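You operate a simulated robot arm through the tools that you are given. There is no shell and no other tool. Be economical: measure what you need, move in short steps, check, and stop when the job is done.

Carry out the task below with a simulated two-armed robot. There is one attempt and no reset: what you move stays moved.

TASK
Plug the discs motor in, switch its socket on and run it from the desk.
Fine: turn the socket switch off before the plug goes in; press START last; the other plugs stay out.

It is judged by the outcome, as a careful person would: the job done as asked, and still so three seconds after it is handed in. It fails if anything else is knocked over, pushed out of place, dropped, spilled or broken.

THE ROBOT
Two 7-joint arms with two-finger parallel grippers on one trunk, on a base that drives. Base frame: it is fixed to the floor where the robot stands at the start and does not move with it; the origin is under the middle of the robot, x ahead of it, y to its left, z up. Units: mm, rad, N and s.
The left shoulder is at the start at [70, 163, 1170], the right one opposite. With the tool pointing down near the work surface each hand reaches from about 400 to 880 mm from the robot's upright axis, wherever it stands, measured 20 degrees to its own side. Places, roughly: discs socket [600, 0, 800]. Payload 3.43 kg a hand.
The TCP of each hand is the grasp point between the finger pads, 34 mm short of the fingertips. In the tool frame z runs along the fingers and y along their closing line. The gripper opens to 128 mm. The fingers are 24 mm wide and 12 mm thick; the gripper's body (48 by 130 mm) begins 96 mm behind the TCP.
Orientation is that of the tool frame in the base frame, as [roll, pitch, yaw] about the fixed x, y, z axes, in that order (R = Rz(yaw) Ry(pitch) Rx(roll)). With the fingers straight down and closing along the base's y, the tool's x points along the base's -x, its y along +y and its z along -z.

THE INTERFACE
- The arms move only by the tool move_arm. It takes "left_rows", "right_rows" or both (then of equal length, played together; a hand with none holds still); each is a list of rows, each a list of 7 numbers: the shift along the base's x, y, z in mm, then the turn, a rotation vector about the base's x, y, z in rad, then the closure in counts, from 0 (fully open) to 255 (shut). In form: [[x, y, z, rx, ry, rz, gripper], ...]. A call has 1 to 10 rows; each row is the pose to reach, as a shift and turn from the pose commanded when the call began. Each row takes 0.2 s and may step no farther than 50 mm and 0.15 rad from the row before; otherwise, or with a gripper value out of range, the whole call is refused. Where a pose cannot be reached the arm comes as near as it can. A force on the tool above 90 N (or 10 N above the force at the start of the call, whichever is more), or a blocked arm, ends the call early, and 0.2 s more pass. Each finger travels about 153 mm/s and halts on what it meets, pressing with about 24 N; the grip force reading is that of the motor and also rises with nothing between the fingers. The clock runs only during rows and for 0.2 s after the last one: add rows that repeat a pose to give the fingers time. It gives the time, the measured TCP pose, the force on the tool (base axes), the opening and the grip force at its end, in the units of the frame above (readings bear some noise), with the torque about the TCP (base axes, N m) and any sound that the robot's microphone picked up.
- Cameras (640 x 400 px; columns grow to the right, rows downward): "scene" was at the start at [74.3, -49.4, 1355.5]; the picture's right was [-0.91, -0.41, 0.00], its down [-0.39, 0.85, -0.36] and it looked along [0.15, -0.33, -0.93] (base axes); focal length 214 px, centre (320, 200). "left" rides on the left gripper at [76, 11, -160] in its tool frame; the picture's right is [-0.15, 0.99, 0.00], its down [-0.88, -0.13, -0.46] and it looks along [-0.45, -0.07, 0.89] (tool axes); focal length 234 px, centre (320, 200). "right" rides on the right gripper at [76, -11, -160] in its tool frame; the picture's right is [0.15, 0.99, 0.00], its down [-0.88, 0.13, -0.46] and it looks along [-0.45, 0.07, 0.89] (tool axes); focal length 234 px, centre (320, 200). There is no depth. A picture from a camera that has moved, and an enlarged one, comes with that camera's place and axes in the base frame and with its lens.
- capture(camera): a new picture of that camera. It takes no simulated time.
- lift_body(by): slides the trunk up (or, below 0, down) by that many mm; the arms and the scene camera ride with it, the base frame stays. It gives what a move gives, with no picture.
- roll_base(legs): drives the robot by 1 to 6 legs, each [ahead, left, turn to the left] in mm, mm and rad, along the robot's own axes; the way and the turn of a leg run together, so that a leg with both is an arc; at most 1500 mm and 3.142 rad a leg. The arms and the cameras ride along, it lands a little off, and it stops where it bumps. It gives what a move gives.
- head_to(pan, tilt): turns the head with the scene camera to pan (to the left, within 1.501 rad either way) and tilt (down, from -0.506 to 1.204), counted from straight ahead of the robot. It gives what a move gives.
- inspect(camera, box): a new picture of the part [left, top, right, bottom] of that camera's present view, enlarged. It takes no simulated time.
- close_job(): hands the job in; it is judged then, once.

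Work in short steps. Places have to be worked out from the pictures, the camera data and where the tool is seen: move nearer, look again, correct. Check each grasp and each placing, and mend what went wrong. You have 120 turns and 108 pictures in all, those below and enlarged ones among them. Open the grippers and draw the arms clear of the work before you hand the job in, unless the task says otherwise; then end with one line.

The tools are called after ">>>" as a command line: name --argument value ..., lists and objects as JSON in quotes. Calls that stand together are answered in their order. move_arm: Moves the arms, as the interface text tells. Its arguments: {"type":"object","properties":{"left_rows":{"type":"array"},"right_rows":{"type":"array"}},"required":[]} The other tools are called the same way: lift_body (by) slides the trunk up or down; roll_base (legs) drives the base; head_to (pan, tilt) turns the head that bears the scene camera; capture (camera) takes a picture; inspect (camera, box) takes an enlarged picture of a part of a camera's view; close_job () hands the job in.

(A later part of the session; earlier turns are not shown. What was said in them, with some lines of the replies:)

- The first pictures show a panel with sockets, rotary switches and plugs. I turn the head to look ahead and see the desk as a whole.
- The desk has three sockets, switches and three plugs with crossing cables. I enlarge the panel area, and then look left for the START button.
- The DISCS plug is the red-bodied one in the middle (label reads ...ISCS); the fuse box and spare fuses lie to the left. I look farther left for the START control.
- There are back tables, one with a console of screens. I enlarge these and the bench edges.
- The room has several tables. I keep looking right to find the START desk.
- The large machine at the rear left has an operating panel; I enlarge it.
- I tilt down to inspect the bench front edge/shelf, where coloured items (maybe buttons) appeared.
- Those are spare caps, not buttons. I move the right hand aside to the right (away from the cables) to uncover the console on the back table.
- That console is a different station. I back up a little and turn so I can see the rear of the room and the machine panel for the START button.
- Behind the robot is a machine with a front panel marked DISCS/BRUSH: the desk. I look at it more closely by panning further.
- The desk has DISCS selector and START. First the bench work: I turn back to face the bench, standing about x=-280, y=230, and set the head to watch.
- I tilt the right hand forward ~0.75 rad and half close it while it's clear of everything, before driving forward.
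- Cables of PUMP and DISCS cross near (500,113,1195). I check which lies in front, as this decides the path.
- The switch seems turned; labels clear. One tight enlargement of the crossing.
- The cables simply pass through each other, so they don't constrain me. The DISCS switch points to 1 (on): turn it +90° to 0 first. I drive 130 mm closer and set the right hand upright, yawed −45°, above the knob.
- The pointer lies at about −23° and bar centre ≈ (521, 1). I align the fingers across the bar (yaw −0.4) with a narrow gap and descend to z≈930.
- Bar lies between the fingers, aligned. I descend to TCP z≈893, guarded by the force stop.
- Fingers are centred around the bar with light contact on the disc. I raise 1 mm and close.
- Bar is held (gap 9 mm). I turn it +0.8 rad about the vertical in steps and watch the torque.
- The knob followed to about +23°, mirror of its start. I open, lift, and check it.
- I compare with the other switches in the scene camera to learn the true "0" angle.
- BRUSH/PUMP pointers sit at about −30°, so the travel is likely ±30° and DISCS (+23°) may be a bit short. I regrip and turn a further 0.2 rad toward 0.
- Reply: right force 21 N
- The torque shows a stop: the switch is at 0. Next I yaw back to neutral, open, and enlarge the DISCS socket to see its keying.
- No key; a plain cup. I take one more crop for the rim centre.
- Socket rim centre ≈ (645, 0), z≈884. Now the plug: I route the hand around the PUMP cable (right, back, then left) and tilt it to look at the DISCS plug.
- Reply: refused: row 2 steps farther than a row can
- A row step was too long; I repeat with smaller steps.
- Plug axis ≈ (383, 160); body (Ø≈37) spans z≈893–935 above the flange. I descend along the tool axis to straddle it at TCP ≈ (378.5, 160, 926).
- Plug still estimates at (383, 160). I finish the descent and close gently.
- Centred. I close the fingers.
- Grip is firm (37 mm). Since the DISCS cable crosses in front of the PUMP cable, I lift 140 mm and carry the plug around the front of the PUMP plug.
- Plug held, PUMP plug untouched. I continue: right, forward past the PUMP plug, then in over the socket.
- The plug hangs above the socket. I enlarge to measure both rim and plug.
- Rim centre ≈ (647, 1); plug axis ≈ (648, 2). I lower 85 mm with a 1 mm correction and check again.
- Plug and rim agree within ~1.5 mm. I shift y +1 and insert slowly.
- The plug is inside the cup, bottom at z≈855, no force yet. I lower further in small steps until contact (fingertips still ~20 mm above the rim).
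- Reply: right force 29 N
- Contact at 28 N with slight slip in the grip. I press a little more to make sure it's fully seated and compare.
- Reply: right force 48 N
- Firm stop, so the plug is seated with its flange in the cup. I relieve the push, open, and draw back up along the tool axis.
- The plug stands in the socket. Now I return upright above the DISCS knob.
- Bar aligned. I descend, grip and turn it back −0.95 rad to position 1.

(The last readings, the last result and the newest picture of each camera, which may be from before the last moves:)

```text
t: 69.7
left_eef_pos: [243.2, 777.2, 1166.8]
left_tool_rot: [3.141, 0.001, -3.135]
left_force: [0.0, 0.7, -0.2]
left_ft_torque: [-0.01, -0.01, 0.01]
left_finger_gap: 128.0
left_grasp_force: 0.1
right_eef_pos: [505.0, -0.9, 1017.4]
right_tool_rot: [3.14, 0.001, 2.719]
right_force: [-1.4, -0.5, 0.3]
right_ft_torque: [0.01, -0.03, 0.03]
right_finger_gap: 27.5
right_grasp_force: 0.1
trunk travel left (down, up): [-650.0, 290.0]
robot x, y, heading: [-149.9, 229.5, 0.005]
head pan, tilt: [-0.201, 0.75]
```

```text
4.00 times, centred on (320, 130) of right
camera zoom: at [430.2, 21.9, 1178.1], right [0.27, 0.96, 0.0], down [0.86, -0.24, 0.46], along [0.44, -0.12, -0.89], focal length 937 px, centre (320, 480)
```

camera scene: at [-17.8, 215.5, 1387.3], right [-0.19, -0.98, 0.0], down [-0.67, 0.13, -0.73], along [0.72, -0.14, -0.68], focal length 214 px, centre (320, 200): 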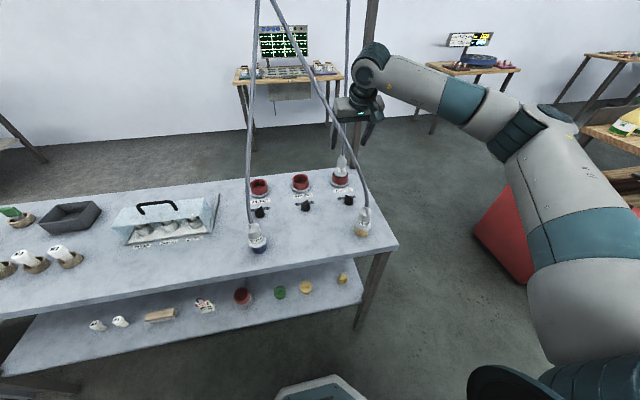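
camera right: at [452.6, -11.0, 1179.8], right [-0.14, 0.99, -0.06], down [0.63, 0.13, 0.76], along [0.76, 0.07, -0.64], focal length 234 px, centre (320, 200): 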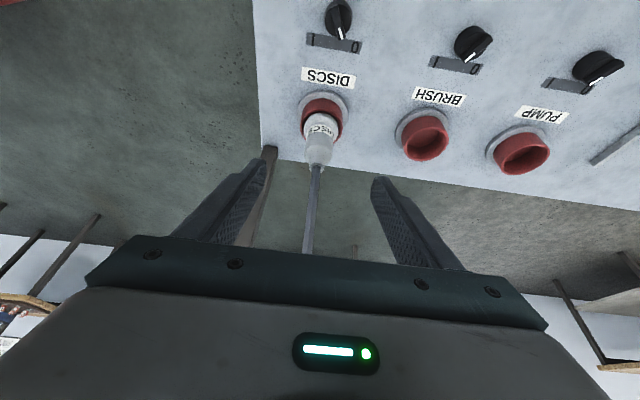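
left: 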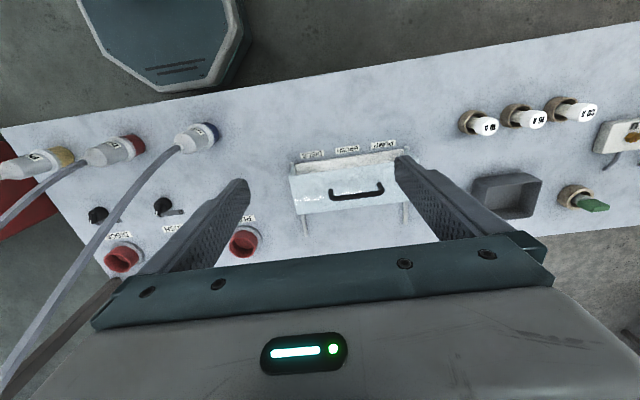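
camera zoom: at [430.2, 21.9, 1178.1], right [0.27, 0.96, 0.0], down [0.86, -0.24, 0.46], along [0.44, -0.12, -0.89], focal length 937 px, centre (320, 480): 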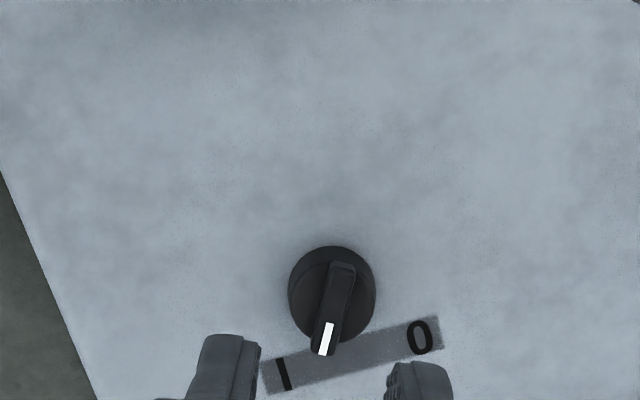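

Switch is on at the stop. I lift the hand away to the right, back to neutral yaw, and check the plug and switch before driving off.

>>> move_arm --right_rows '[[0, -20, 40, 0, 0, 0.14, 200], [0, -50, 80, 0, 0, 0.28, 200], [-10, -90, 110, 0, 0, 0.4, 200], [-50, -115, 120, 0, 0, 0.4, 200], [-95, -130, 125, 0, 0, 0.4, 200], [-140, -140, 130, 0, 0, 0.4, 200], [-185, -140, 130, 0, 0, 0.4, 200]]'

>>> inspect --camera "scene" --box '[230, 130, 390, 230]'

>>> inspect --camera "scene" --box '[100, 180, 228, 260]'

```text
refused: row 3 steps farther than a row can; nothing moved
```

```text
4.00 times, centred on (310, 180) of scene
camera zoom: at [-18.0, 215.2, 1387.3], right [-0.19, -0.98, 0.0], down [-0.67, 0.13, -0.73], along [0.72, -0.14, -0.68], focal length 858 px, centre (360, 280)
```

zoom: 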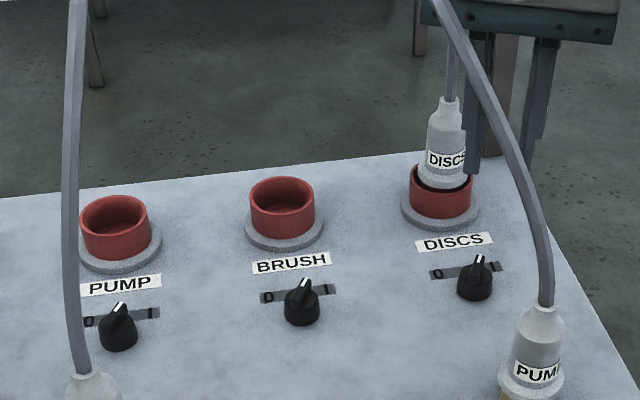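

```text
5.00 times, centred on (164, 220) of scene
camera zoom: at [-18.0, 215.2, 1387.3], right [-0.19, -0.98, 0.0], down [-0.67, 0.13, -0.73], along [0.72, -0.14, -0.68], focal length 1072 px, centre (1100, 100)
```

zoom: 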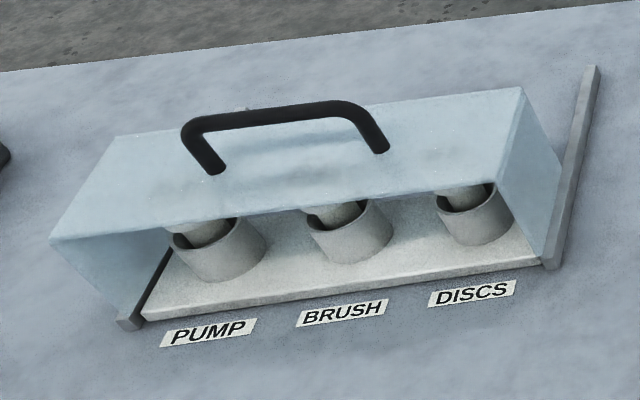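

Plug seated, DISCS switch on like a match to the others, fuses are in. I withdraw the hand with smaller steps.

>>> move_arm --right_rows '[[0, -15, 35, 0, 0, 0.14, 200], [0, -35, 70, 0, 0, 0.28, 200], [-10, -65, 100, 0, 0, 0.4, 200], [-40, -95, 115, 0, 0, 0.4, 200], [-80, -115, 125, 0, 0, 0.4, 200], [-125, -130, 130, 0, 0, 0.4, 200], [-170, -140, 135, 0, 0, 0.4, 200]]'

>>> roll_base --legs '[[-350, 0, 0]]'

```text
t: 71.3
left_eef_pos: [242.4, 778.0, 1166.9]
left_tool_rot: [3.141, 0.002, -3.135]
left_force: [0.0, 0.0, 0.4]
left_ft_torque: [0.01, -0.06, -0.03]
left_finger_gap: 128.1
left_grasp_force: 0.0
right_eef_pos: [333.0, -140.4, 1154.3]
right_tool_rot: [3.14, 0.0, 3.116]
right_force: [0.0, -0.9, -0.6]
right_ft_torque: [-0.01, -0.07, 0.0]
right_finger_gap: 27.6
right_grasp_force: 0.1
trunk travel left (down, up): [-650.0, 290.0]
robot x, y, heading: [-151.2, 226.2, 0.008]
head pan, tilt: [-0.201, 0.75]
```

```text
t: 73.6
left_eef_pos: [-105.6, 775.7, 1165.4]
left_tool_rot: [-3.141, 0.001, -3.133]
left_force: [0.8, -0.4, -0.7]
left_ft_torque: [-0.02, -0.02, -0.02]
left_finger_gap: 128.1
left_grasp_force: 0.1
right_eef_pos: [-12.7, -141.4, 1153.5]
right_tool_rot: [3.138, -0.001, 3.115]
right_force: [-0.4, 0.4, 0.8]
right_ft_torque: [0.01, -0.01, -0.02]
right_finger_gap: 27.6
right_grasp_force: 0.1
trunk travel left (down, up): [-650.0, 290.0]
robot x, y, heading: [-497.9, 225.3, 0.008]
head pan, tilt: [-0.201, 0.75]
```

I tuck both hands closer to the body before turning round to the desk.

>>> move_arm --left_rows '[[-10, -40, 0, 0, 0, 0, 100], [-20, -80, 0, 0, 0, 0, 150], [-30, -120, 0, 0, 0, 0, 200], [-40, -160, 0, 0, 0, 0, 200], [-50, -200, 0, 0, 0, 0, 200]]' --right_rows '[[-20, 0, 0, 0, 0, 0, 200], [-40, 0, 0, 0, 0, 0, 200], [-60, 0, 0, 0, 0, 0, 200], [-80, 0, 0, 0, 0, 0, 200], [-100, 0, 0, 0, 0, 0, 200]]'

>>> roll_base --legs '[[0, 0, 1.57], [0, 0, 1.56]]'

>>> head_to --pan 0.0 --tilt 0.65

>>> capture --camera "scene"

```text
t: 74.8
left_eef_pos: [-157.0, 574.9, 1166.3]
left_tool_rot: [3.14, 0.002, -3.134]
left_force: [0.5, -1.4, -1.2]
left_ft_torque: [0.02, -0.02, 0.0]
left_finger_gap: 27.7
left_grasp_force: 0.1
right_eef_pos: [-113.4, -143.3, 1153.1]
right_tool_rot: [3.138, 0.001, 3.119]
right_force: [0.1, 0.2, 0.2]
right_ft_torque: [0.04, 0.02, 0.01]
right_finger_gap: 27.3
right_grasp_force: 0.0
trunk travel left (down, up): [-650.0, 290.0]
robot x, y, heading: [-500.1, 229.1, 0.003]
head pan, tilt: [-0.201, 0.75]
```

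```text
t: 82.8
left_eef_pos: [-847.3, -116.2, 1165.8]
left_tool_rot: [-3.142, 0.001, -0.012]
left_force: [0.3, -0.3, 0.2]
left_ft_torque: [-0.03, 0.03, 0.0]
left_finger_gap: 27.8
left_grasp_force: 0.0
right_eef_pos: [-875.7, 604.1, 1154.0]
right_tool_rot: [3.138, 0.0, -0.047]
right_force: [0.1, -0.3, 0.0]
right_ft_torque: [-0.01, -0.01, 0.0]
right_finger_gap: 27.3
right_grasp_force: 0.0
trunk travel left (down, up): [-650.0, 290.0]
robot x, y, heading: [-499.6, 227.7, 3.126]
head pan, tilt: [-0.201, 0.75]
```

```text
t: 83.5
left_eef_pos: [-847.8, -116.0, 1166.0]
left_tool_rot: [3.142, 0.0, -0.013]
left_force: [0.0, 0.9, 0.4]
left_ft_torque: [0.03, -0.01, -0.03]
left_finger_gap: 27.7
left_grasp_force: 0.1
right_eef_pos: [-875.5, 603.8, 1153.1]
right_tool_rot: [3.14, -0.001, -0.044]
right_force: [-0.6, 0.0, -0.8]
right_ft_torque: [0.02, 0.0, 0.01]
right_finger_gap: 27.8
right_grasp_force: 0.1
trunk travel left (down, up): [-650.0, 290.0]
robot x, y, heading: [-496.9, 228.0, 3.13]
head pan, tilt: [0.0, 0.649]
```

```text
37 pictures are left
camera scene: at [-634.2, 230.1, 1395.8], right [0.01, 1.0, 0.0], down [0.6, -0.01, -0.8], along [-0.8, 0.01, -0.6], focal length 214 px, centre (320, 200)
```

scene: 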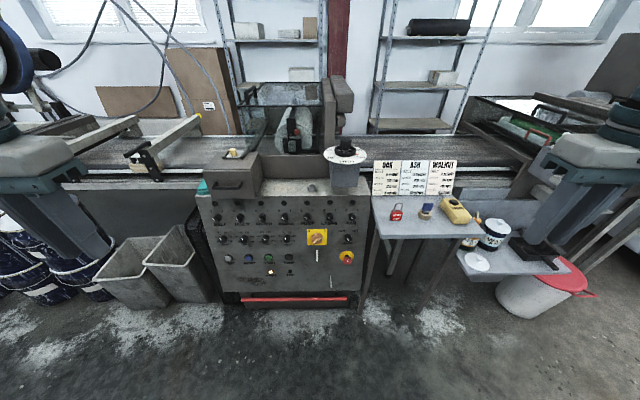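

>>> inspect --camera "scene" --box '[200, 185, 380, 297]'

```text
3.56 times, centred on (290, 241) of scene
camera zoom: at [-634.2, 230.1, 1395.8], right [0.01, 1.0, 0.0], down [0.6, -0.01, -0.8], along [-0.8, 0.01, -0.6], focal length 763 px, centre (427, 54)
```

zoom: 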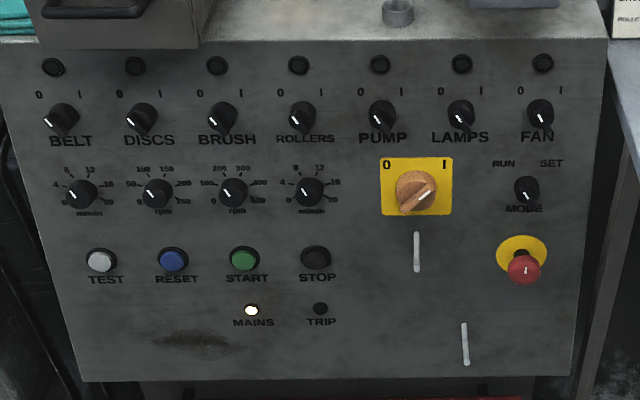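

All selectors look at 0, MODE RUN, MAINS lit. To locate the panel in depth I take a picture from the left hand and a closer scene crop of the selectors.

>>> capture --camera "left"

>>> inspect --camera "scene" --box '[205, 195, 301, 255]'

>>> inspect --camera "scene" --box '[285, 195, 381, 255]'

```text
35 pictures are left
camera left: at [-771.1, -128.1, 1325.7], right [-0.16, -0.99, 0.0], down [-0.88, 0.14, 0.46], along [-0.45, 0.07, -0.89], focal length 234 px, centre (320, 200)
```

left: 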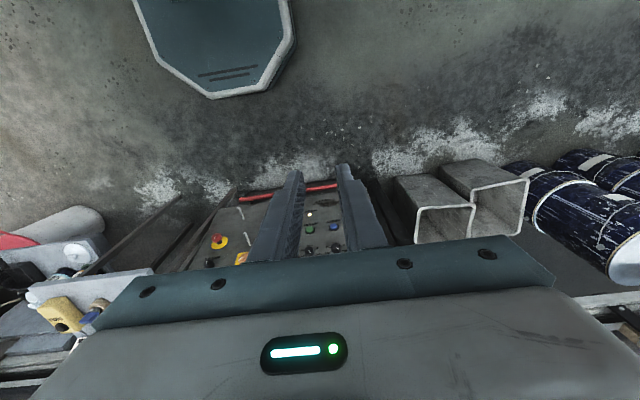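

```text
6.67 times, centred on (253, 225) of scene
camera zoom: at [-634.2, 230.1, 1395.8], right [0.01, 1.0, 0.0], down [0.6, -0.01, -0.8], along [-0.8, 0.01, -0.6], focal length 1430 px, centre (767, 33)
```

zoom: 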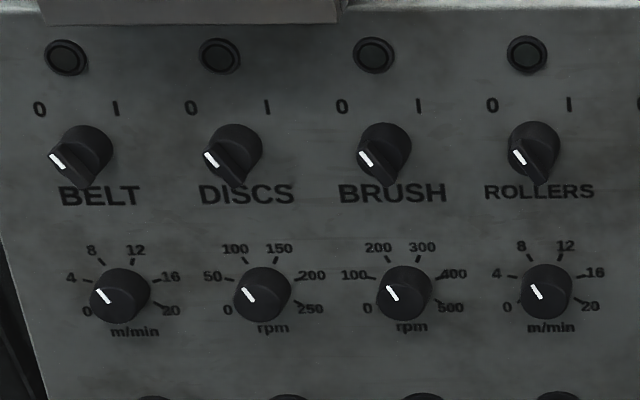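

```text
6.67 times, centred on (333, 225) of scene
camera zoom: at [-634.2, 230.1, 1395.8], right [0.01, 1.0, 0.0], down [0.6, -0.01, -0.8], along [-0.8, 0.01, -0.6], focal length 1430 px, centre (233, 33)
```

zoom: 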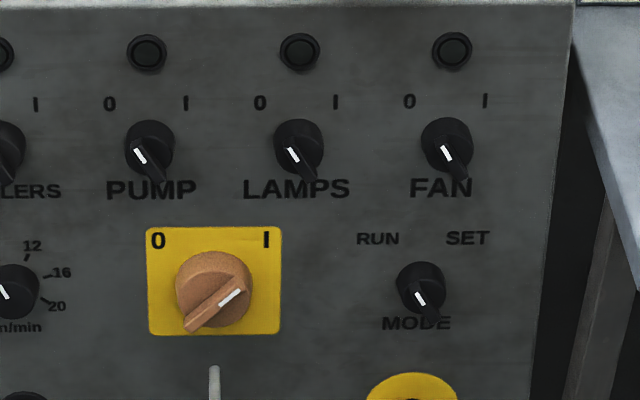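

START ≈ (−1285, −9, 560), DISCS selector ≈ (−1338, −114, 771), panel leaning back ~13°. I lower the trunk 300 mm so the left arm can work horizontally, then turn the left hand to point at the panel.

>>> lift_body --by -300

>>> move_arm --left_rows '[[20, 0, 0, 0, 0.15, 0, 200], [40, 0, 0, 0, 0.3, 0, 200], [40, 0, 0, 0, 0.45, 0, 200], [40, 0, 0, 0, 0.6, 0, 200], [40, 0, 0, 0, 0.75, 0, 200], [40, 0, 0, 0, 0.9, 0, 200], [20, 0, 0, 0, 1.05, 0, 200], [0, 0, -10, 0, 1.2, 0, 200], [-20, 0, -20, 0, 1.344, 0, 200], [-20, 0, -20, 0, 1.344, 0, 200]]'

>>> capture --camera "left"

>>> capture --camera "scene"

```text
t: 86.5
left_eef_pos: [-847.4, -116.7, 865.6]
left_tool_rot: [3.141, 0.001, -0.012]
left_force: [0.0, 0.1, 0.9]
left_ft_torque: [0.01, -0.04, 0.01]
left_finger_gap: 27.5
left_grasp_force: 0.0
right_eef_pos: [-874.9, 604.2, 853.8]
right_tool_rot: [3.14, 0.001, -0.046]
right_force: [0.7, 0.2, 0.2]
right_ft_torque: [0.01, 0.01, 0.02]
right_finger_gap: 28.0
right_grasp_force: 0.1
trunk travel left (down, up): [-350.0, 590.0]
robot x, y, heading: [-493.4, 226.0, 3.129]
head pan, tilt: [0.0, 0.649]
```

```text
t: 88.7
left_eef_pos: [-945.9, -278.1, 890.1]
left_tool_rot: [3.085, 1.344, -0.059]
left_force: [-0.9, 0.1, 0.1]
left_ft_torque: [0.0, 0.01, 0.04]
left_finger_gap: 27.7
left_grasp_force: 0.0
left hand out of reach, approached as far as the arm can: row 2, 3, 4, 5, 6, 7, 8, 9, 10
right_eef_pos: [-876.7, 604.4, 852.7]
right_tool_rot: [3.14, -0.002, -0.046]
right_force: [-0.5, 0.4, 0.6]
right_ft_torque: [-0.03, -0.04, -0.01]
right_finger_gap: 27.6
right_grasp_force: 0.1
trunk travel left (down, up): [-350.0, 590.0]
robot x, y, heading: [-497.4, 225.2, 3.126]
head pan, tilt: [0.0, 0.649]
```

```text
32 pictures are left
camera left: at [-773.0, -289.7, 851.9], right [-0.04, -0.99, 0.16], down [0.25, 0.14, 0.96], along [-0.97, 0.07, 0.24], focal length 234 px, centre (320, 200)
```

left: 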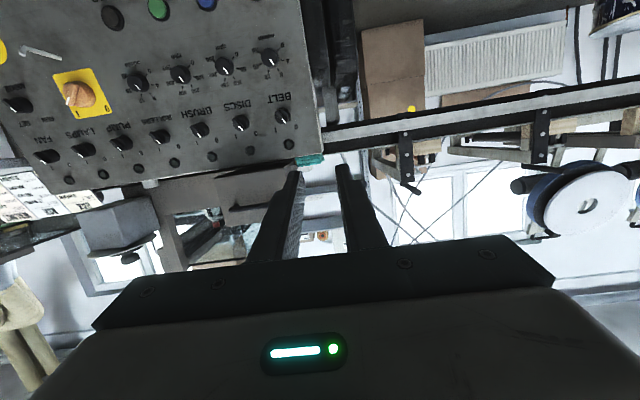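

```text
31 pictures are left
camera scene: at [-634.0, 230.7, 1095.9], right [0.01, 1.0, 0.0], down [0.6, -0.01, -0.8], along [-0.8, 0.01, -0.6], focal length 214 px, centre (320, 200)
```

scene: 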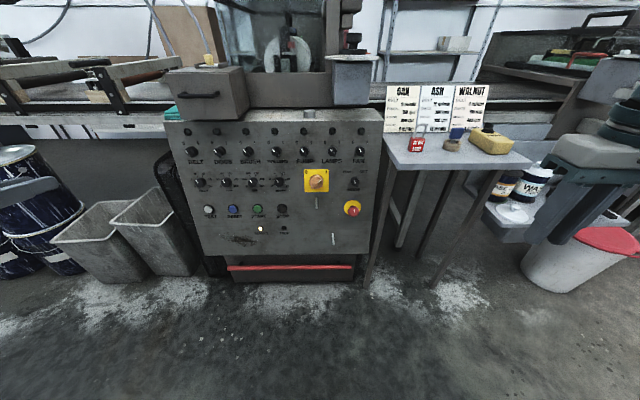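

The pose was too close to the body; I move the commanded pose forward into reach, about 250 mm from the selector, and take an enlarged scene view for triangulation.

>>> move_arm --left_rows '[[-40, 0, 0, 0, 0, 0, 200], [-80, 0, 0, 0, 0, 0, 200], [-120, 0, 0, 0, 0, 0, 200], [-150, 10, -5, 0, 0, 0, 200], [-180, 15, -10, 0, 0, 0, 200], [-210, 15, -10, 0, 0, 0, 200], [-210, 15, -10, 0, 0, 0, 200]]'

>>> capture --camera "left"

>>> inspect --camera "scene" --box '[160, 110, 352, 230]'

```text
t: 90.3
left_eef_pos: [-1156.4, -259.8, 880.4]
left_tool_rot: [3.087, 1.345, -0.056]
left_force: [-0.1, -0.3, -1.1]
left_ft_torque: [0.01, -0.01, -0.02]
left_finger_gap: 27.7
left_grasp_force: 0.1
right_eef_pos: [-875.5, 604.2, 853.8]
right_tool_rot: [3.14, 0.0, -0.046]
right_force: [0.1, -0.2, -0.7]
right_ft_torque: [0.04, 0.01, 0.0]
right_finger_gap: 27.5
right_grasp_force: 0.1
trunk travel left (down, up): [-350.0, 590.0]
robot x, y, heading: [-497.1, 219.9, 3.127]
head pan, tilt: [0.0, 0.649]
```

```text
30 pictures are left
camera left: at [-984.0, -272.4, 843.1], right [-0.03, -0.99, 0.15], down [0.25, 0.14, 0.96], along [-0.97, 0.07, 0.24], focal length 234 px, centre (320, 200)
```

left: 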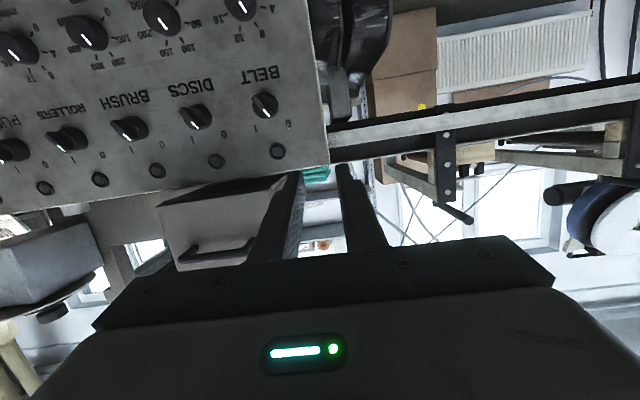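

```text
3.33 times, centred on (256, 170) of scene
camera zoom: at [-633.9, 230.1, 1095.9], right [0.01, 1.0, 0.0], down [0.6, -0.01, -0.8], along [-0.8, 0.01, -0.6], focal length 715 px, centre (533, 300)
```

zoom: 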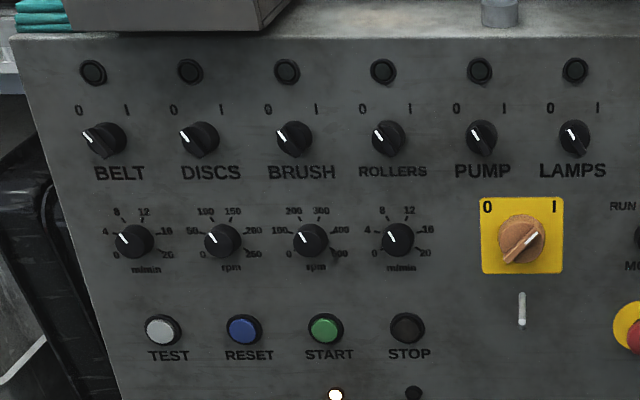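

Selector ≈ (−1312, −99, 787). I move the left hand in front of it, ~110 mm off along the panel normal.

>>> move_arm --left_rows '[[0, 20, -40, 0, 0, 0, 150], [0, 60, -60, 0, 0, 0, 150], [-10, 105, -68, 0, 0, 0, 150], [-25, 145, -68, 0, 0, 0, 150], [-45, 161, -68, 0, 0, 0, 150], [-45, 161, -68, 0, 0, 0, 150]]'

>>> capture --camera "left"

```text
t: 91.7
left_eef_pos: [-1201.9, -99.3, 812.1]
left_tool_rot: [3.086, 1.342, -0.055]
left_force: [1.1, 0.0, 0.8]
left_ft_torque: [0.01, 0.02, 0.02]
left_finger_gap: 52.5
left_grasp_force: 0.0
right_eef_pos: [-876.2, 603.8, 853.7]
right_tool_rot: [3.141, 0.0, -0.046]
right_force: [0.3, 0.5, 0.2]
right_ft_torque: [0.02, -0.01, -0.02]
right_finger_gap: 27.7
right_grasp_force: 0.1
trunk travel left (down, up): [-350.0, 590.0]
robot x, y, heading: [-499.9, 227.0, 3.133]
head pan, tilt: [0.0, 0.649]
```

```text
28 pictures are left
camera left: at [-1029.6, -110.9, 774.7], right [-0.03, -0.99, 0.15], down [0.25, 0.14, 0.96], along [-0.97, 0.07, 0.24], focal length 234 px, centre (320, 200)
```

left: 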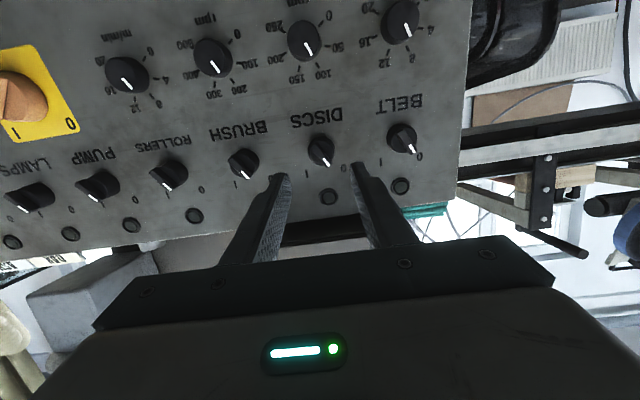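

>>> inspect --camera "left" --box '[272, 110, 368, 170]'

```text
6.67 times, centred on (320, 140) of left
camera zoom: at [-1029.6, -110.9, 774.7], right [-0.03, -0.99, 0.15], down [0.25, 0.14, 0.96], along [-0.97, 0.07, 0.24], focal length 1561 px, centre (320, 600)
```

zoom: 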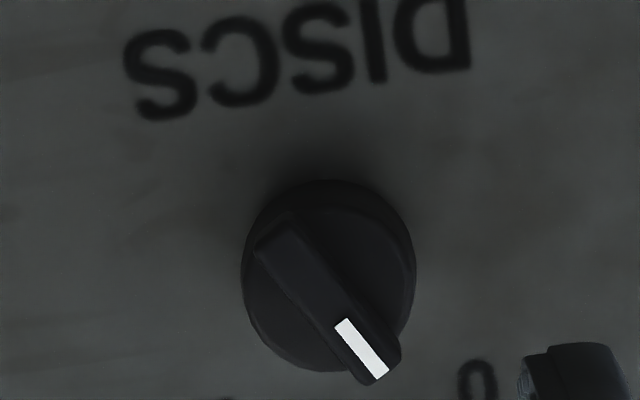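

Selector bar centre lies ≈ (−1310, −100, 790), pointer 31° left of vertical (0). I roll the hand 0.5 rad to match, narrow the gap, and advance 60 mm along the normal.

>>> move_arm --left_rows '[[0, -1, 3, 0.14, 0, 0.032, 200], [0, -1, 3, 0.28, 0, 0.065, 200], [0, -1, 3, 0.41, 0, 0.095, 200], [0, -1, 3, 0.487, 0, 0.1125, 200], [-29, -1, -4, 0.487, 0, 0.1125, 200], [-58, -1, -10.5, 0.487, 0, 0.1125, 200], [-58, -1, -10.5, 0.487, 0, 0.1125, 200]]'

>>> inspect --camera "left" --box '[224, 90, 416, 210]'

```text
t: 93.3
left_eef_pos: [-1261.8, -98.8, 802.7]
left_tool_rot: [-2.029, 1.038, 1.169]
left_force: [-0.1, 0.2, -0.4]
left_ft_torque: [0.01, -0.02, -0.01]
left_finger_gap: 27.8
left_grasp_force: 0.0
right_eef_pos: [-876.1, 604.3, 853.0]
right_tool_rot: [3.139, 0.001, -0.046]
right_force: [-0.4, 0.2, 0.2]
right_ft_torque: [-0.01, -0.02, -0.03]
right_finger_gap: 27.5
right_grasp_force: 0.0
trunk travel left (down, up): [-350.0, 590.0]
robot x, y, heading: [-495.6, 224.1, 3.125]
head pan, tilt: [0.0, 0.649]
```

```text
3.33 times, centred on (320, 150) of left
camera zoom: at [-1089.5, -73.5, 769.0], right [0.08, -0.94, -0.33], down [0.26, -0.3, 0.92], along [-0.96, -0.15, 0.22], focal length 781 px, centre (320, 367)
```

zoom: 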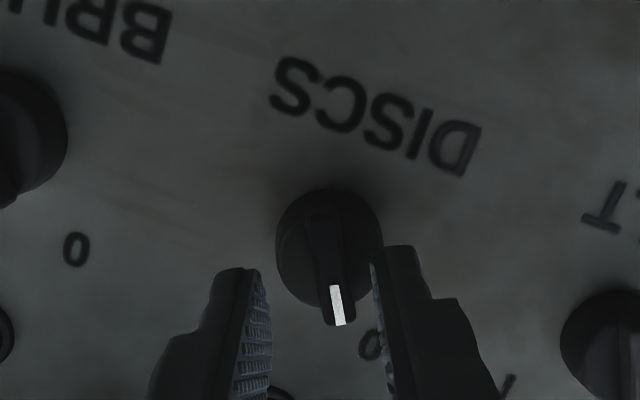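

Well aligned. I shift 1.5 mm and advance in small steps toward contact with the knob's disc.

>>> move_arm --left_rows '[[-10, -1.5, -2.5, 0, 0, 0, 200], [-17, -1.5, -4, 0, 0, 0, 200], [-21, -1.5, -5, 0, 0, 0, 200], [-24, -1.5, -5.6, 0, 0, 0, 200], [-24, -1.5, -5.6, 0, 0, 0, 200]]'

>>> inspect --camera "left" --box '[224, 90, 416, 210]'

```text
t: 94.2
left_eef_pos: [-1272.8, -100.8, 799.1]
left_tool_rot: [-2.031, 1.037, 1.167]
left_force: [37.1, 2.6, 5.2]
left_ft_torque: [-0.06, -0.25, 0.46]
left_finger_gap: 27.0
left_grasp_force: 0.1
right_eef_pos: [-871.1, 602.5, 853.9]
right_tool_rot: [3.14, 0.008, -0.04]
right_force: [0.0, 0.1, 0.2]
right_ft_torque: [-0.01, -0.02, -0.02]
right_finger_gap: 27.7
right_grasp_force: 0.1
trunk travel left (down, up): [-350.0, 590.0]
robot x, y, heading: [-493.0, 228.7, 3.137]
head pan, tilt: [0.0, 0.649]
stopped in row 4 (left hand): the force on the tool passed its limit (the readings are from after the stop); the commanded pose is now the measured one
```

```text
3.33 times, centred on (320, 150) of left
camera zoom: at [-1101.0, -75.8, 765.5], right [0.07, -0.94, -0.32], down [0.26, -0.3, 0.92], along [-0.96, -0.15, 0.22], focal length 781 px, centre (320, 367)
```

zoom: 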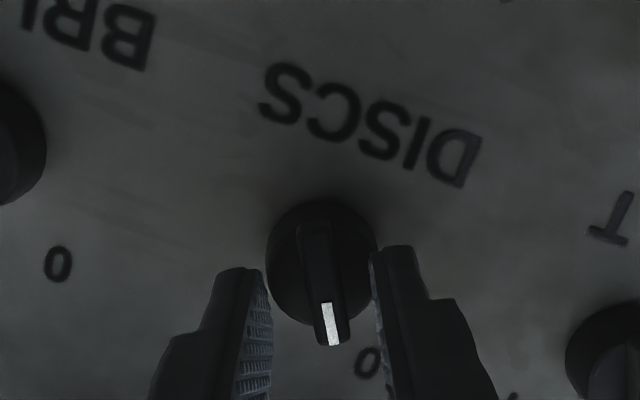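

Contact with the disc face; the bar is between the fingers. I back off 2 mm and close on it.

>>> move_arm --left_rows '[[2, 0, 0.5, 0, 0, 0, 200], [2, 0, 0.5, 0, 0, 0, 230], [2, 0, 0.5, 0, 0, 0, 255], [2, 0, 0.5, 0, 0, 0, 255]]'

>>> inspect --camera "left" --box '[224, 90, 416, 210]'

```text
t: 95.2
left_eef_pos: [-1272.6, -101.4, 799.7]
left_tool_rot: [-2.031, 1.039, 1.169]
left_force: [35.7, -1.0, 11.5]
left_ft_torque: [-0.1, 0.0, 0.78]
left_finger_gap: 25.3
left_grasp_force: 24.0
right_eef_pos: [-871.0, 603.7, 855.1]
right_tool_rot: [3.141, 0.006, -0.042]
right_force: [-0.6, -0.5, 0.7]
right_ft_torque: [0.01, 0.03, -0.02]
right_finger_gap: 27.7
right_grasp_force: 0.1
trunk travel left (down, up): [-350.0, 590.0]
robot x, y, heading: [-491.8, 225.8, 3.136]
head pan, tilt: [0.0, 0.649]
```

```text
3.33 times, centred on (320, 150) of left
camera zoom: at [-1100.8, -75.1, 765.8], right [0.07, -0.94, -0.32], down [0.26, -0.3, 0.92], along [-0.96, -0.15, 0.22], focal length 781 px, centre (320, 367)
```

zoom: 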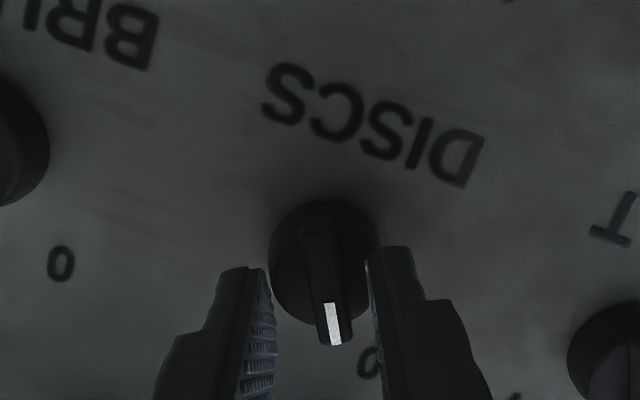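

Still pressing (the base gave slightly) and the pads caught the disc rim. I open, back off 7 mm, and close again.

>>> move_arm --left_rows '[[0, 0, 0, 0, 0, 0, 190], [3, 0, 0.7, 0, 0, 0, 190], [7, 0, 1.6, 0, 0, 0, 190], [7, 0, 1.6, 0, 0, 0, 190]]'

>>> move_arm --left_rows '[[0, 0, 0, 0, 0, 0, 230], [0, 0, 0, 0, 0, 0, 255], [0, 0, 0, 0, 0, 0, 255]]'

>>> inspect --camera "left" --box '[224, 90, 416, 210]'

```text
t: 96.2
left_eef_pos: [-1270.0, -100.1, 795.4]
left_tool_rot: [-2.047, 1.034, 1.153]
left_force: [0.4, 1.2, 0.6]
left_ft_torque: [0.01, 0.01, -0.01]
left_finger_gap: 32.8
left_grasp_force: 0.1
right_eef_pos: [-875.2, 602.6, 853.3]
right_tool_rot: [-3.142, -0.001, -0.041]
right_force: [0.4, -0.3, 0.5]
right_ft_torque: [0.05, 0.03, -0.02]
right_finger_gap: 27.8
right_grasp_force: 0.1
trunk travel left (down, up): [-350.0, 590.0]
robot x, y, heading: [-496.6, 228.2, 3.134]
head pan, tilt: [0.0, 0.649]
```

```text
t: 97.0
left_eef_pos: [-1269.2, -101.1, 796.6]
left_tool_rot: [-2.043, 1.035, 1.156]
left_force: [-0.7, -1.5, -2.4]
left_ft_torque: [0.09, 0.05, -0.32]
left_finger_gap: 8.9
left_grasp_force: 42.7
right_eef_pos: [-874.7, 602.9, 853.9]
right_tool_rot: [3.141, 0.0, -0.041]
right_force: [-0.6, 0.1, 1.4]
right_ft_torque: [-0.01, -0.02, 0.01]
right_finger_gap: 27.6
right_grasp_force: 0.0
trunk travel left (down, up): [-350.0, 590.0]
robot x, y, heading: [-495.2, 227.7, 3.131]
head pan, tilt: [0.0, 0.649]
```

```text
3.33 times, centred on (320, 150) of left
camera zoom: at [-1097.4, -75.2, 763.2], right [0.08, -0.94, -0.32], down [0.25, -0.3, 0.92], along [-0.97, -0.15, 0.21], focal length 781 px, centre (320, 367)
```

zoom: 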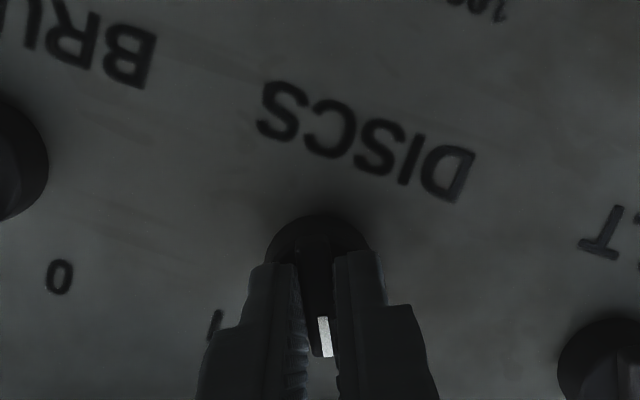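

Bar gripped (8.9 mm). I turn it clockwise ~1.0 rad (about −n) to 1.

>>> move_arm --left_rows '[[0, 0, 0, -0.136, 0, -0.0315, 255], [0, 0, 0, -0.273, 0, -0.063, 255], [0, 0, 0, -0.409, 0, -0.0945, 255], [0, 0, 0, -0.546, 0, -0.126, 255], [0, 0, 0, -0.682, 0, -0.1575, 255], [0, 0, 0, -0.818, 0, -0.189, 255], [0, 0, 0, -0.92, 0, -0.2125, 255], [0, 0, 0, -1.0, 0, -0.231, 255], [0, 0, 0, -1.0, 0, -0.231, 255]]'

>>> inspect --camera "left" --box '[224, 90, 416, 210]'

```text
t: 99.0
left_eef_pos: [-1269.6, -100.8, 796.4]
left_tool_rot: [2.001, 0.987, -1.2]
left_force: [1.1, -2.0, -3.7]
left_ft_torque: [0.61, -0.48, 0.82]
left_finger_gap: 8.8
left_grasp_force: 43.2
right_eef_pos: [-875.5, 602.5, 853.1]
right_tool_rot: [-3.142, 0.0, -0.041]
right_force: [0.5, -0.1, -0.3]
right_ft_torque: [0.0, 0.0, 0.03]
right_finger_gap: 27.4
right_grasp_force: 0.0
trunk travel left (down, up): [-350.0, 590.0]
robot x, y, heading: [-494.8, 228.3, 3.129]
head pan, tilt: [0.0, 0.649]
```

```text
3.33 times, centred on (320, 150) of left
camera zoom: at [-1100.2, -148.3, 775.4], right [-0.14, -0.77, 0.62], down [0.28, 0.57, 0.77], along [-0.95, 0.28, 0.14], focal length 781 px, centre (320, 367)
```

zoom: 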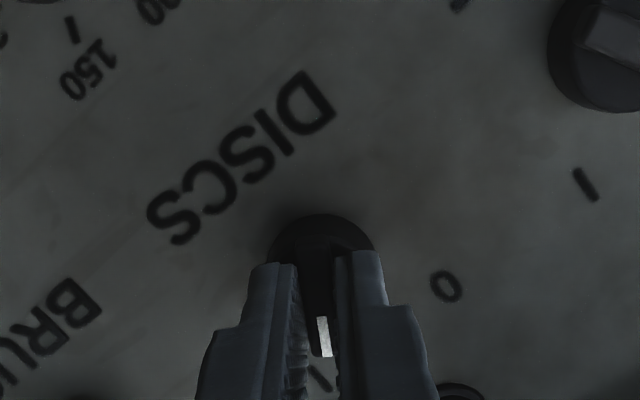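

Torque shows the stop at 1. I open, back off along the normal, roll back to neutral, and check the selector.

>>> move_arm --left_rows '[[0, 0, 0, 0, 0, 0, 220], [0, 0, 0, 0, 0, 0, 190], [0, 0, 0, 0, 0, 0, 190], [30, 0, 7, 0, 0, 0, 190], [65, 0, 15, 0.136, 0, 0.0315, 190], [100, 0, 20, 0.273, 0, 0.063, 220], [130, 0, 20, 0.409, 0, 0.0945, 255], [150, 0, 10, 0.5, 0, 0.115, 255]]'

>>> capture --camera "left"

>>> inspect --camera "scene" --box '[160, 110, 352, 230]'

```text
t: 100.8
left_eef_pos: [-1119.3, -99.7, 807.0]
left_tool_rot: [3.033, 1.336, -0.107]
left_force: [-0.3, -0.2, -0.3]
left_ft_torque: [-0.01, -0.01, 0.0]
left_finger_gap: 0.0
left_grasp_force: 24.4
right_eef_pos: [-874.6, 603.1, 853.1]
right_tool_rot: [3.139, 0.002, -0.042]
right_force: [-1.3, -0.5, 0.6]
right_ft_torque: [-0.01, 0.01, 0.0]
right_finger_gap: 27.7
right_grasp_force: 0.0
trunk travel left (down, up): [-350.0, 590.0]
robot x, y, heading: [-500.5, 226.0, 3.13]
head pan, tilt: [0.0, 0.649]
```

```text
21 pictures are left
camera left: at [-946.2, -112.4, 770.3], right [-0.04, -0.99, 0.17], down [0.24, 0.15, 0.96], along [-0.97, 0.08, 0.23], focal length 234 px, centre (320, 200)
```

left: 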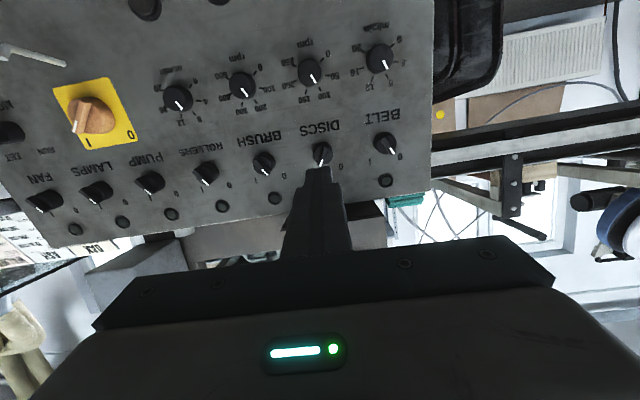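

```text
3.33 times, centred on (256, 170) of scene
camera zoom: at [-632.3, 229.9, 1095.9], right [0.01, 1.0, 0.0], down [0.6, -0.01, -0.8], along [-0.8, 0.01, -0.6], focal length 715 px, centre (533, 300)
```

zoom: 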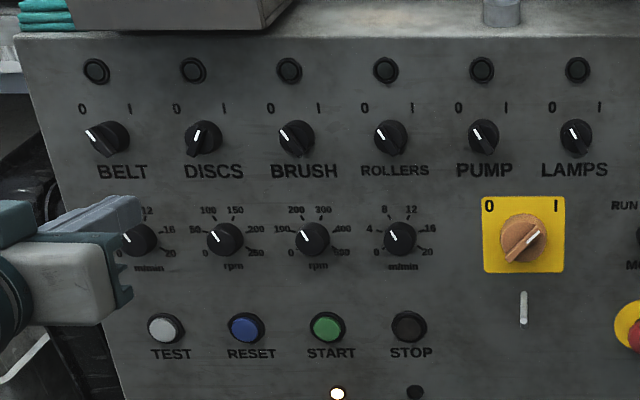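

DISCS is at 1, the others at 0. With closed fingers I go down to in front of START (≈ (−1272, −5, 570)), ~90 mm short, and look.

>>> move_arm --left_rows '[[10, 18, -40, 0, 0, 0, 255], [10, 38, -82, 0, 0, 0, 255], [0, 58, -124, 0, 0, 0, 255], [-10, 76, -166, 0, 0, 0, 255], [-30, 95, -206, 0, 0, 0, 255], [-30, 95, -206, 0, 0, 0, 255]]'

>>> capture --camera "left"

>>> inspect --camera "scene" --box '[200, 170, 328, 250]'

```text
t: 102.2
left_eef_pos: [-1149.7, -5.1, 601.4]
left_tool_rot: [3.026, 1.335, -0.118]
left_force: [1.6, 0.1, -0.2]
left_ft_torque: [-0.01, 0.02, -0.02]
left_finger_gap: 0.2
left_grasp_force: 23.2
right_eef_pos: [-875.2, 603.1, 853.1]
right_tool_rot: [3.14, 0.0, -0.043]
right_force: [0.1, 0.4, -0.5]
right_ft_torque: [-0.04, -0.02, -0.01]
right_finger_gap: 27.7
right_grasp_force: 0.1
trunk travel left (down, up): [-350.0, 590.0]
robot x, y, heading: [-496.9, 228.8, 3.131]
head pan, tilt: [0.0, 0.649]
```

```text
19 pictures are left
camera left: at [-976.5, -18.5, 565.0], right [-0.04, -0.98, 0.17], down [0.24, 0.16, 0.96], along [-0.97, 0.08, 0.23], focal length 234 px, centre (320, 200)
```

left: 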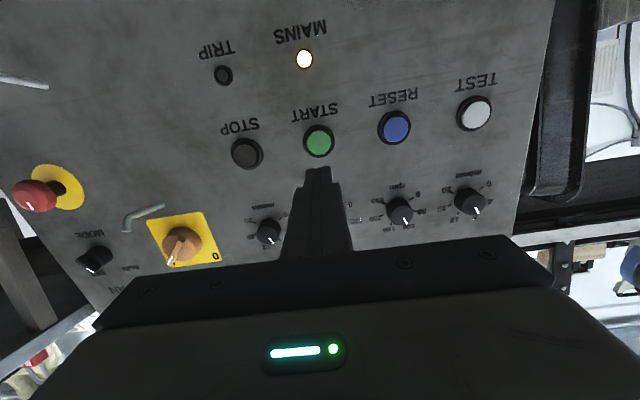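

```text
5.00 times, centred on (264, 210) of scene
camera zoom: at [-632.4, 229.9, 1095.9], right [0.01, 1.0, 0.0], down [0.6, -0.01, -0.8], along [-0.8, 0.01, -0.6], focal length 1072 px, centre (600, 150)
```

zoom: 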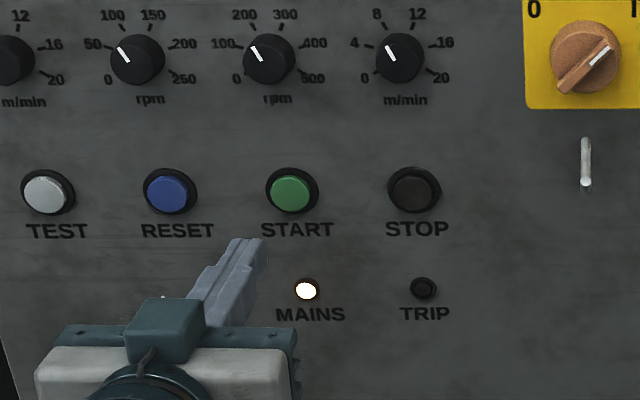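

START is at ≈ (−1270, −6, 563). I correct height and advance along the normal to just short of it.

>>> move_arm --left_rows '[[-15, -1, -14, 0, 0, 0, 255], [-45, -1, -21, 0, 0, 0, 255], [-70, -1, -26.7, 0, 0, 0, 255], [-70, -1, -26.7, 0, 0, 0, 255]]'

>>> inspect --camera "left" --box '[224, 90, 416, 210]'

>>> inspect --camera "scene" --box '[200, 170, 328, 250]'

```text
t: 103.2
left_eef_pos: [-1219.8, -6.1, 573.8]
left_tool_rot: [3.028, 1.335, -0.116]
left_force: [-0.9, 0.8, -0.7]
left_ft_torque: [-0.03, -0.02, -0.02]
left_finger_gap: 0.0
left_grasp_force: 23.8
right_eef_pos: [-874.9, 603.2, 854.4]
right_tool_rot: [3.141, 0.0, -0.041]
right_force: [-0.9, 0.2, 0.0]
right_ft_torque: [0.02, 0.01, 0.01]
right_finger_gap: 27.8
right_grasp_force: 0.1
trunk travel left (down, up): [-350.0, 590.0]
robot x, y, heading: [-493.8, 227.0, 3.135]
head pan, tilt: [0.0, 0.649]
```

```text
3.33 times, centred on (320, 150) of left
camera zoom: at [-1046.4, -19.4, 537.5], right [-0.04, -0.98, 0.17], down [0.24, 0.15, 0.96], along [-0.97, 0.08, 0.23], focal length 781 px, centre (320, 367)
```

zoom: 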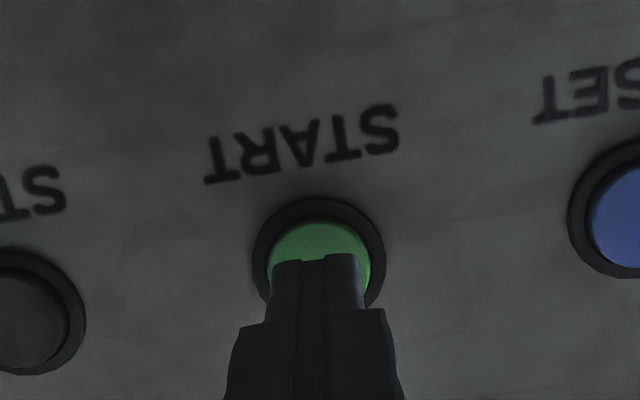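

```text
5.00 times, centred on (264, 210) of scene
camera zoom: at [-632.4, 230.0, 1095.8], right [0.01, 1.0, 0.0], down [0.6, -0.01, -0.8], along [-0.8, 0.01, -0.6], focal length 1072 px, centre (600, 150)
```

zoom: 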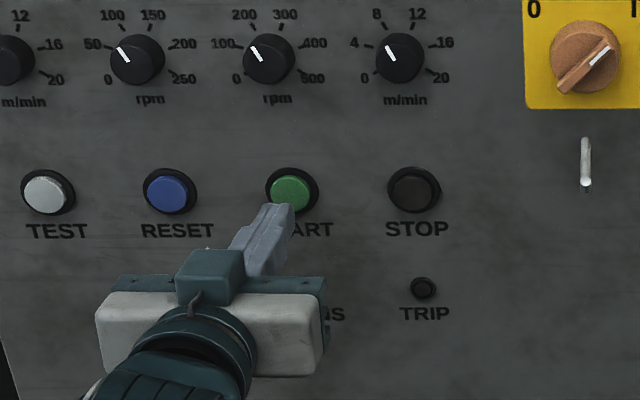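

The closed tips point at the button's centre, ~17 mm away. I press it in short steps.

>>> move_arm --left_rows '[[-8, 0, -1.9, 0, 0, 0, 255], [-14, 0, -3.3, 0, 0, 0, 255], [-18, 0, -4.2, 0, 0, 0, 255], [-21, 0, -4.9, 0, 0, 0, 255], [-24, 0, -5.6, 0, 0, 0, 255]]'

>>> inspect --camera "scene" --box '[160, 110, 352, 230]'

```text
t: 104.4
left_eef_pos: [-1243.0, -6.4, 568.3]
left_tool_rot: [3.025, 1.335, -0.118]
left_force: [1.8, 0.1, 0.3]
left_ft_torque: [-0.01, 0.02, -0.02]
left_finger_gap: 0.0
left_grasp_force: 24.6
right_eef_pos: [-874.8, 603.5, 854.3]
right_tool_rot: [3.141, -0.001, -0.042]
right_force: [-0.6, 0.0, -0.5]
right_ft_torque: [-0.01, 0.0, 0.04]
right_finger_gap: 27.6
right_grasp_force: 0.0
trunk travel left (down, up): [-350.0, 590.0]
robot x, y, heading: [-499.8, 225.3, 3.134]
head pan, tilt: [0.0, 0.649]
```

```text
3.33 times, centred on (256, 170) of scene
camera zoom: at [-632.3, 230.0, 1095.8], right [0.01, 1.0, 0.0], down [0.6, -0.01, -0.8], along [-0.8, 0.01, -0.6], focal length 715 px, centre (533, 300)
```

zoom: 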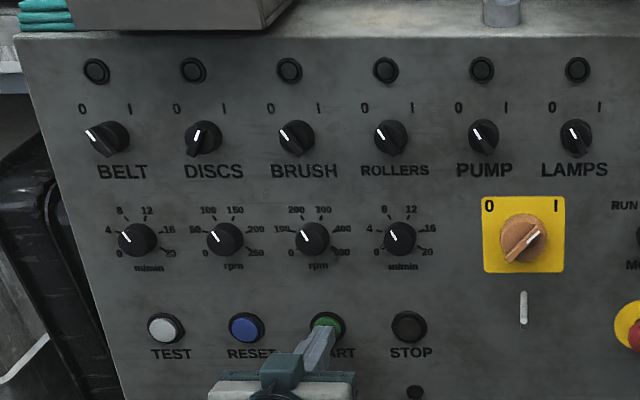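

No contact yet (1.8 N). I advance further in small steps.

>>> move_arm --left_rows '[[-4, 0, -1, 0, 0, 0, 255], [-7, 0, -1.6, 0, 0, 0, 255], [-10, 0, -2.3, 0, 0, 0, 255], [-13, 0, -3, 0, 0, 0, 255]]'

>>> inspect --camera "scene" --box '[160, 110, 352, 230]'

```text
t: 105.4
left_eef_pos: [-1250.7, -6.9, 567.1]
left_tool_rot: [3.029, 1.336, -0.115]
left_force: [92.3, 4.0, 1.0]
left_ft_torque: [0.18, 0.35, -0.11]
left_finger_gap: 0.0
left_grasp_force: 24.4
right_eef_pos: [-870.1, 603.7, 856.2]
right_tool_rot: [3.139, 0.006, -0.04]
right_force: [-0.2, 0.2, 1.3]
right_ft_torque: [0.01, 0.04, -0.01]
right_finger_gap: 27.3
right_grasp_force: 0.1
trunk travel left (down, up): [-350.0, 590.0]
robot x, y, heading: [-496.5, 228.6, 3.133]
head pan, tilt: [0.0, 0.649]
heard: click
```

```text
3.33 times, centred on (256, 170) of scene
camera zoom: at [-624.9, 230.1, 1096.6], right [0.01, 1.0, 0.0], down [0.6, 0.0, -0.8], along [-0.8, 0.01, -0.6], focal length 715 px, centre (533, 300)
```

zoom: 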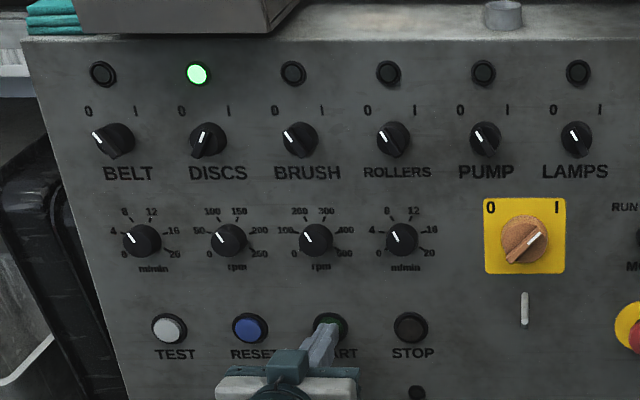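

A click, and the DISCS lamp lights green: the motor runs. I retreat along the normal, clear of the desk, then open.

>>> move_arm --left_rows '[[15, 0, 3.5, 0, 0, 0, 255], [50, 0, 12, 0, 0, 0, 255], [95, 0, 22, 0, 0, 0, 255], [140, 0, 30, 0, 0, 0, 200], [180, -20, 35, 0, 0, 0, 100], [210, -50, 40, 0, 0, 0, 0], [210, -50, 40, 0, 0, 0, 0]]' --right_rows '[[0, 0, 0, 0, 0, 0, 200], [0, 0, 0, 0, 0, 0, 150], [0, 0, 0, 0, 0, 0, 100], [0, 0, 0, 0, 0, 0, 50], [0, 0, 0, 0, 0, 0, 0], [0, 0, 0, 0, 0, 0, 0], [0, 0, 0, 0, 0, 0, 0]]'

>>> capture --camera "scene"

>>> inspect --camera "scene" --box '[160, 110, 400, 260]'

```text
t: 107.0
left_eef_pos: [-1044.7, -57.1, 606.4]
left_tool_rot: [3.025, 1.335, -0.117]
left_force: [0.0, 0.2, 0.0]
left_ft_torque: [0.02, 0.0, 0.03]
left_finger_gap: 127.8
left_grasp_force: 0.0
right_eef_pos: [-876.0, 604.8, 853.7]
right_tool_rot: [3.14, 0.0, -0.041]
right_force: [0.0, 0.7, 0.0]
right_ft_torque: [0.03, -0.01, 0.02]
right_finger_gap: 128.0
right_grasp_force: 0.1
trunk travel left (down, up): [-350.0, 590.0]
robot x, y, heading: [-495.5, 227.6, 3.132]
head pan, tilt: [0.0, 0.649]
```

```text
13 pictures are left
camera scene: at [-632.4, 230.2, 1095.8], right [0.01, 1.0, 0.0], down [0.6, -0.01, -0.8], along [-0.8, 0.01, -0.6], focal length 214 px, centre (320, 200)
```

scene: 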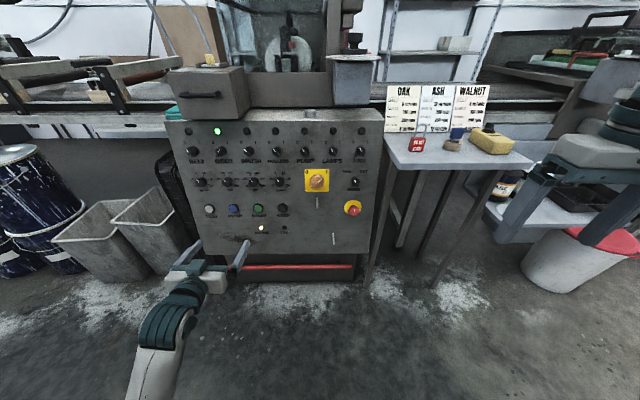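

```text
2.67 times, centred on (280, 185) of scene
camera zoom: at [-632.4, 230.2, 1095.8], right [0.01, 1.0, 0.0], down [0.6, -0.01, -0.8], along [-0.8, 0.01, -0.6], focal length 572 px, centre (427, 240)
```

zoom: 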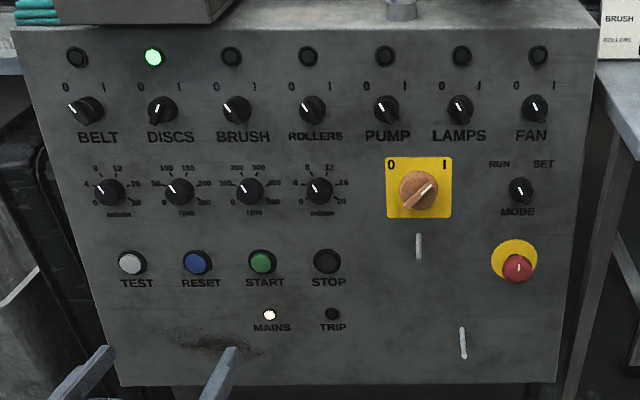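

The DISCS lamp stays green, TRIP is dark, the hands are open and clear. I hand the job in.

>>> close_job

```text
The job is handed in.
```

The discs motor is plugged in and running: I turned its socket switch off before the plug went in and back on after, set DISCS to 1 at the desk, and pressed START last. At hand-in the DISCS lamp was green and TRIP dark, the other two plugs were still out, and nothing had been knocked over as far as I could see.
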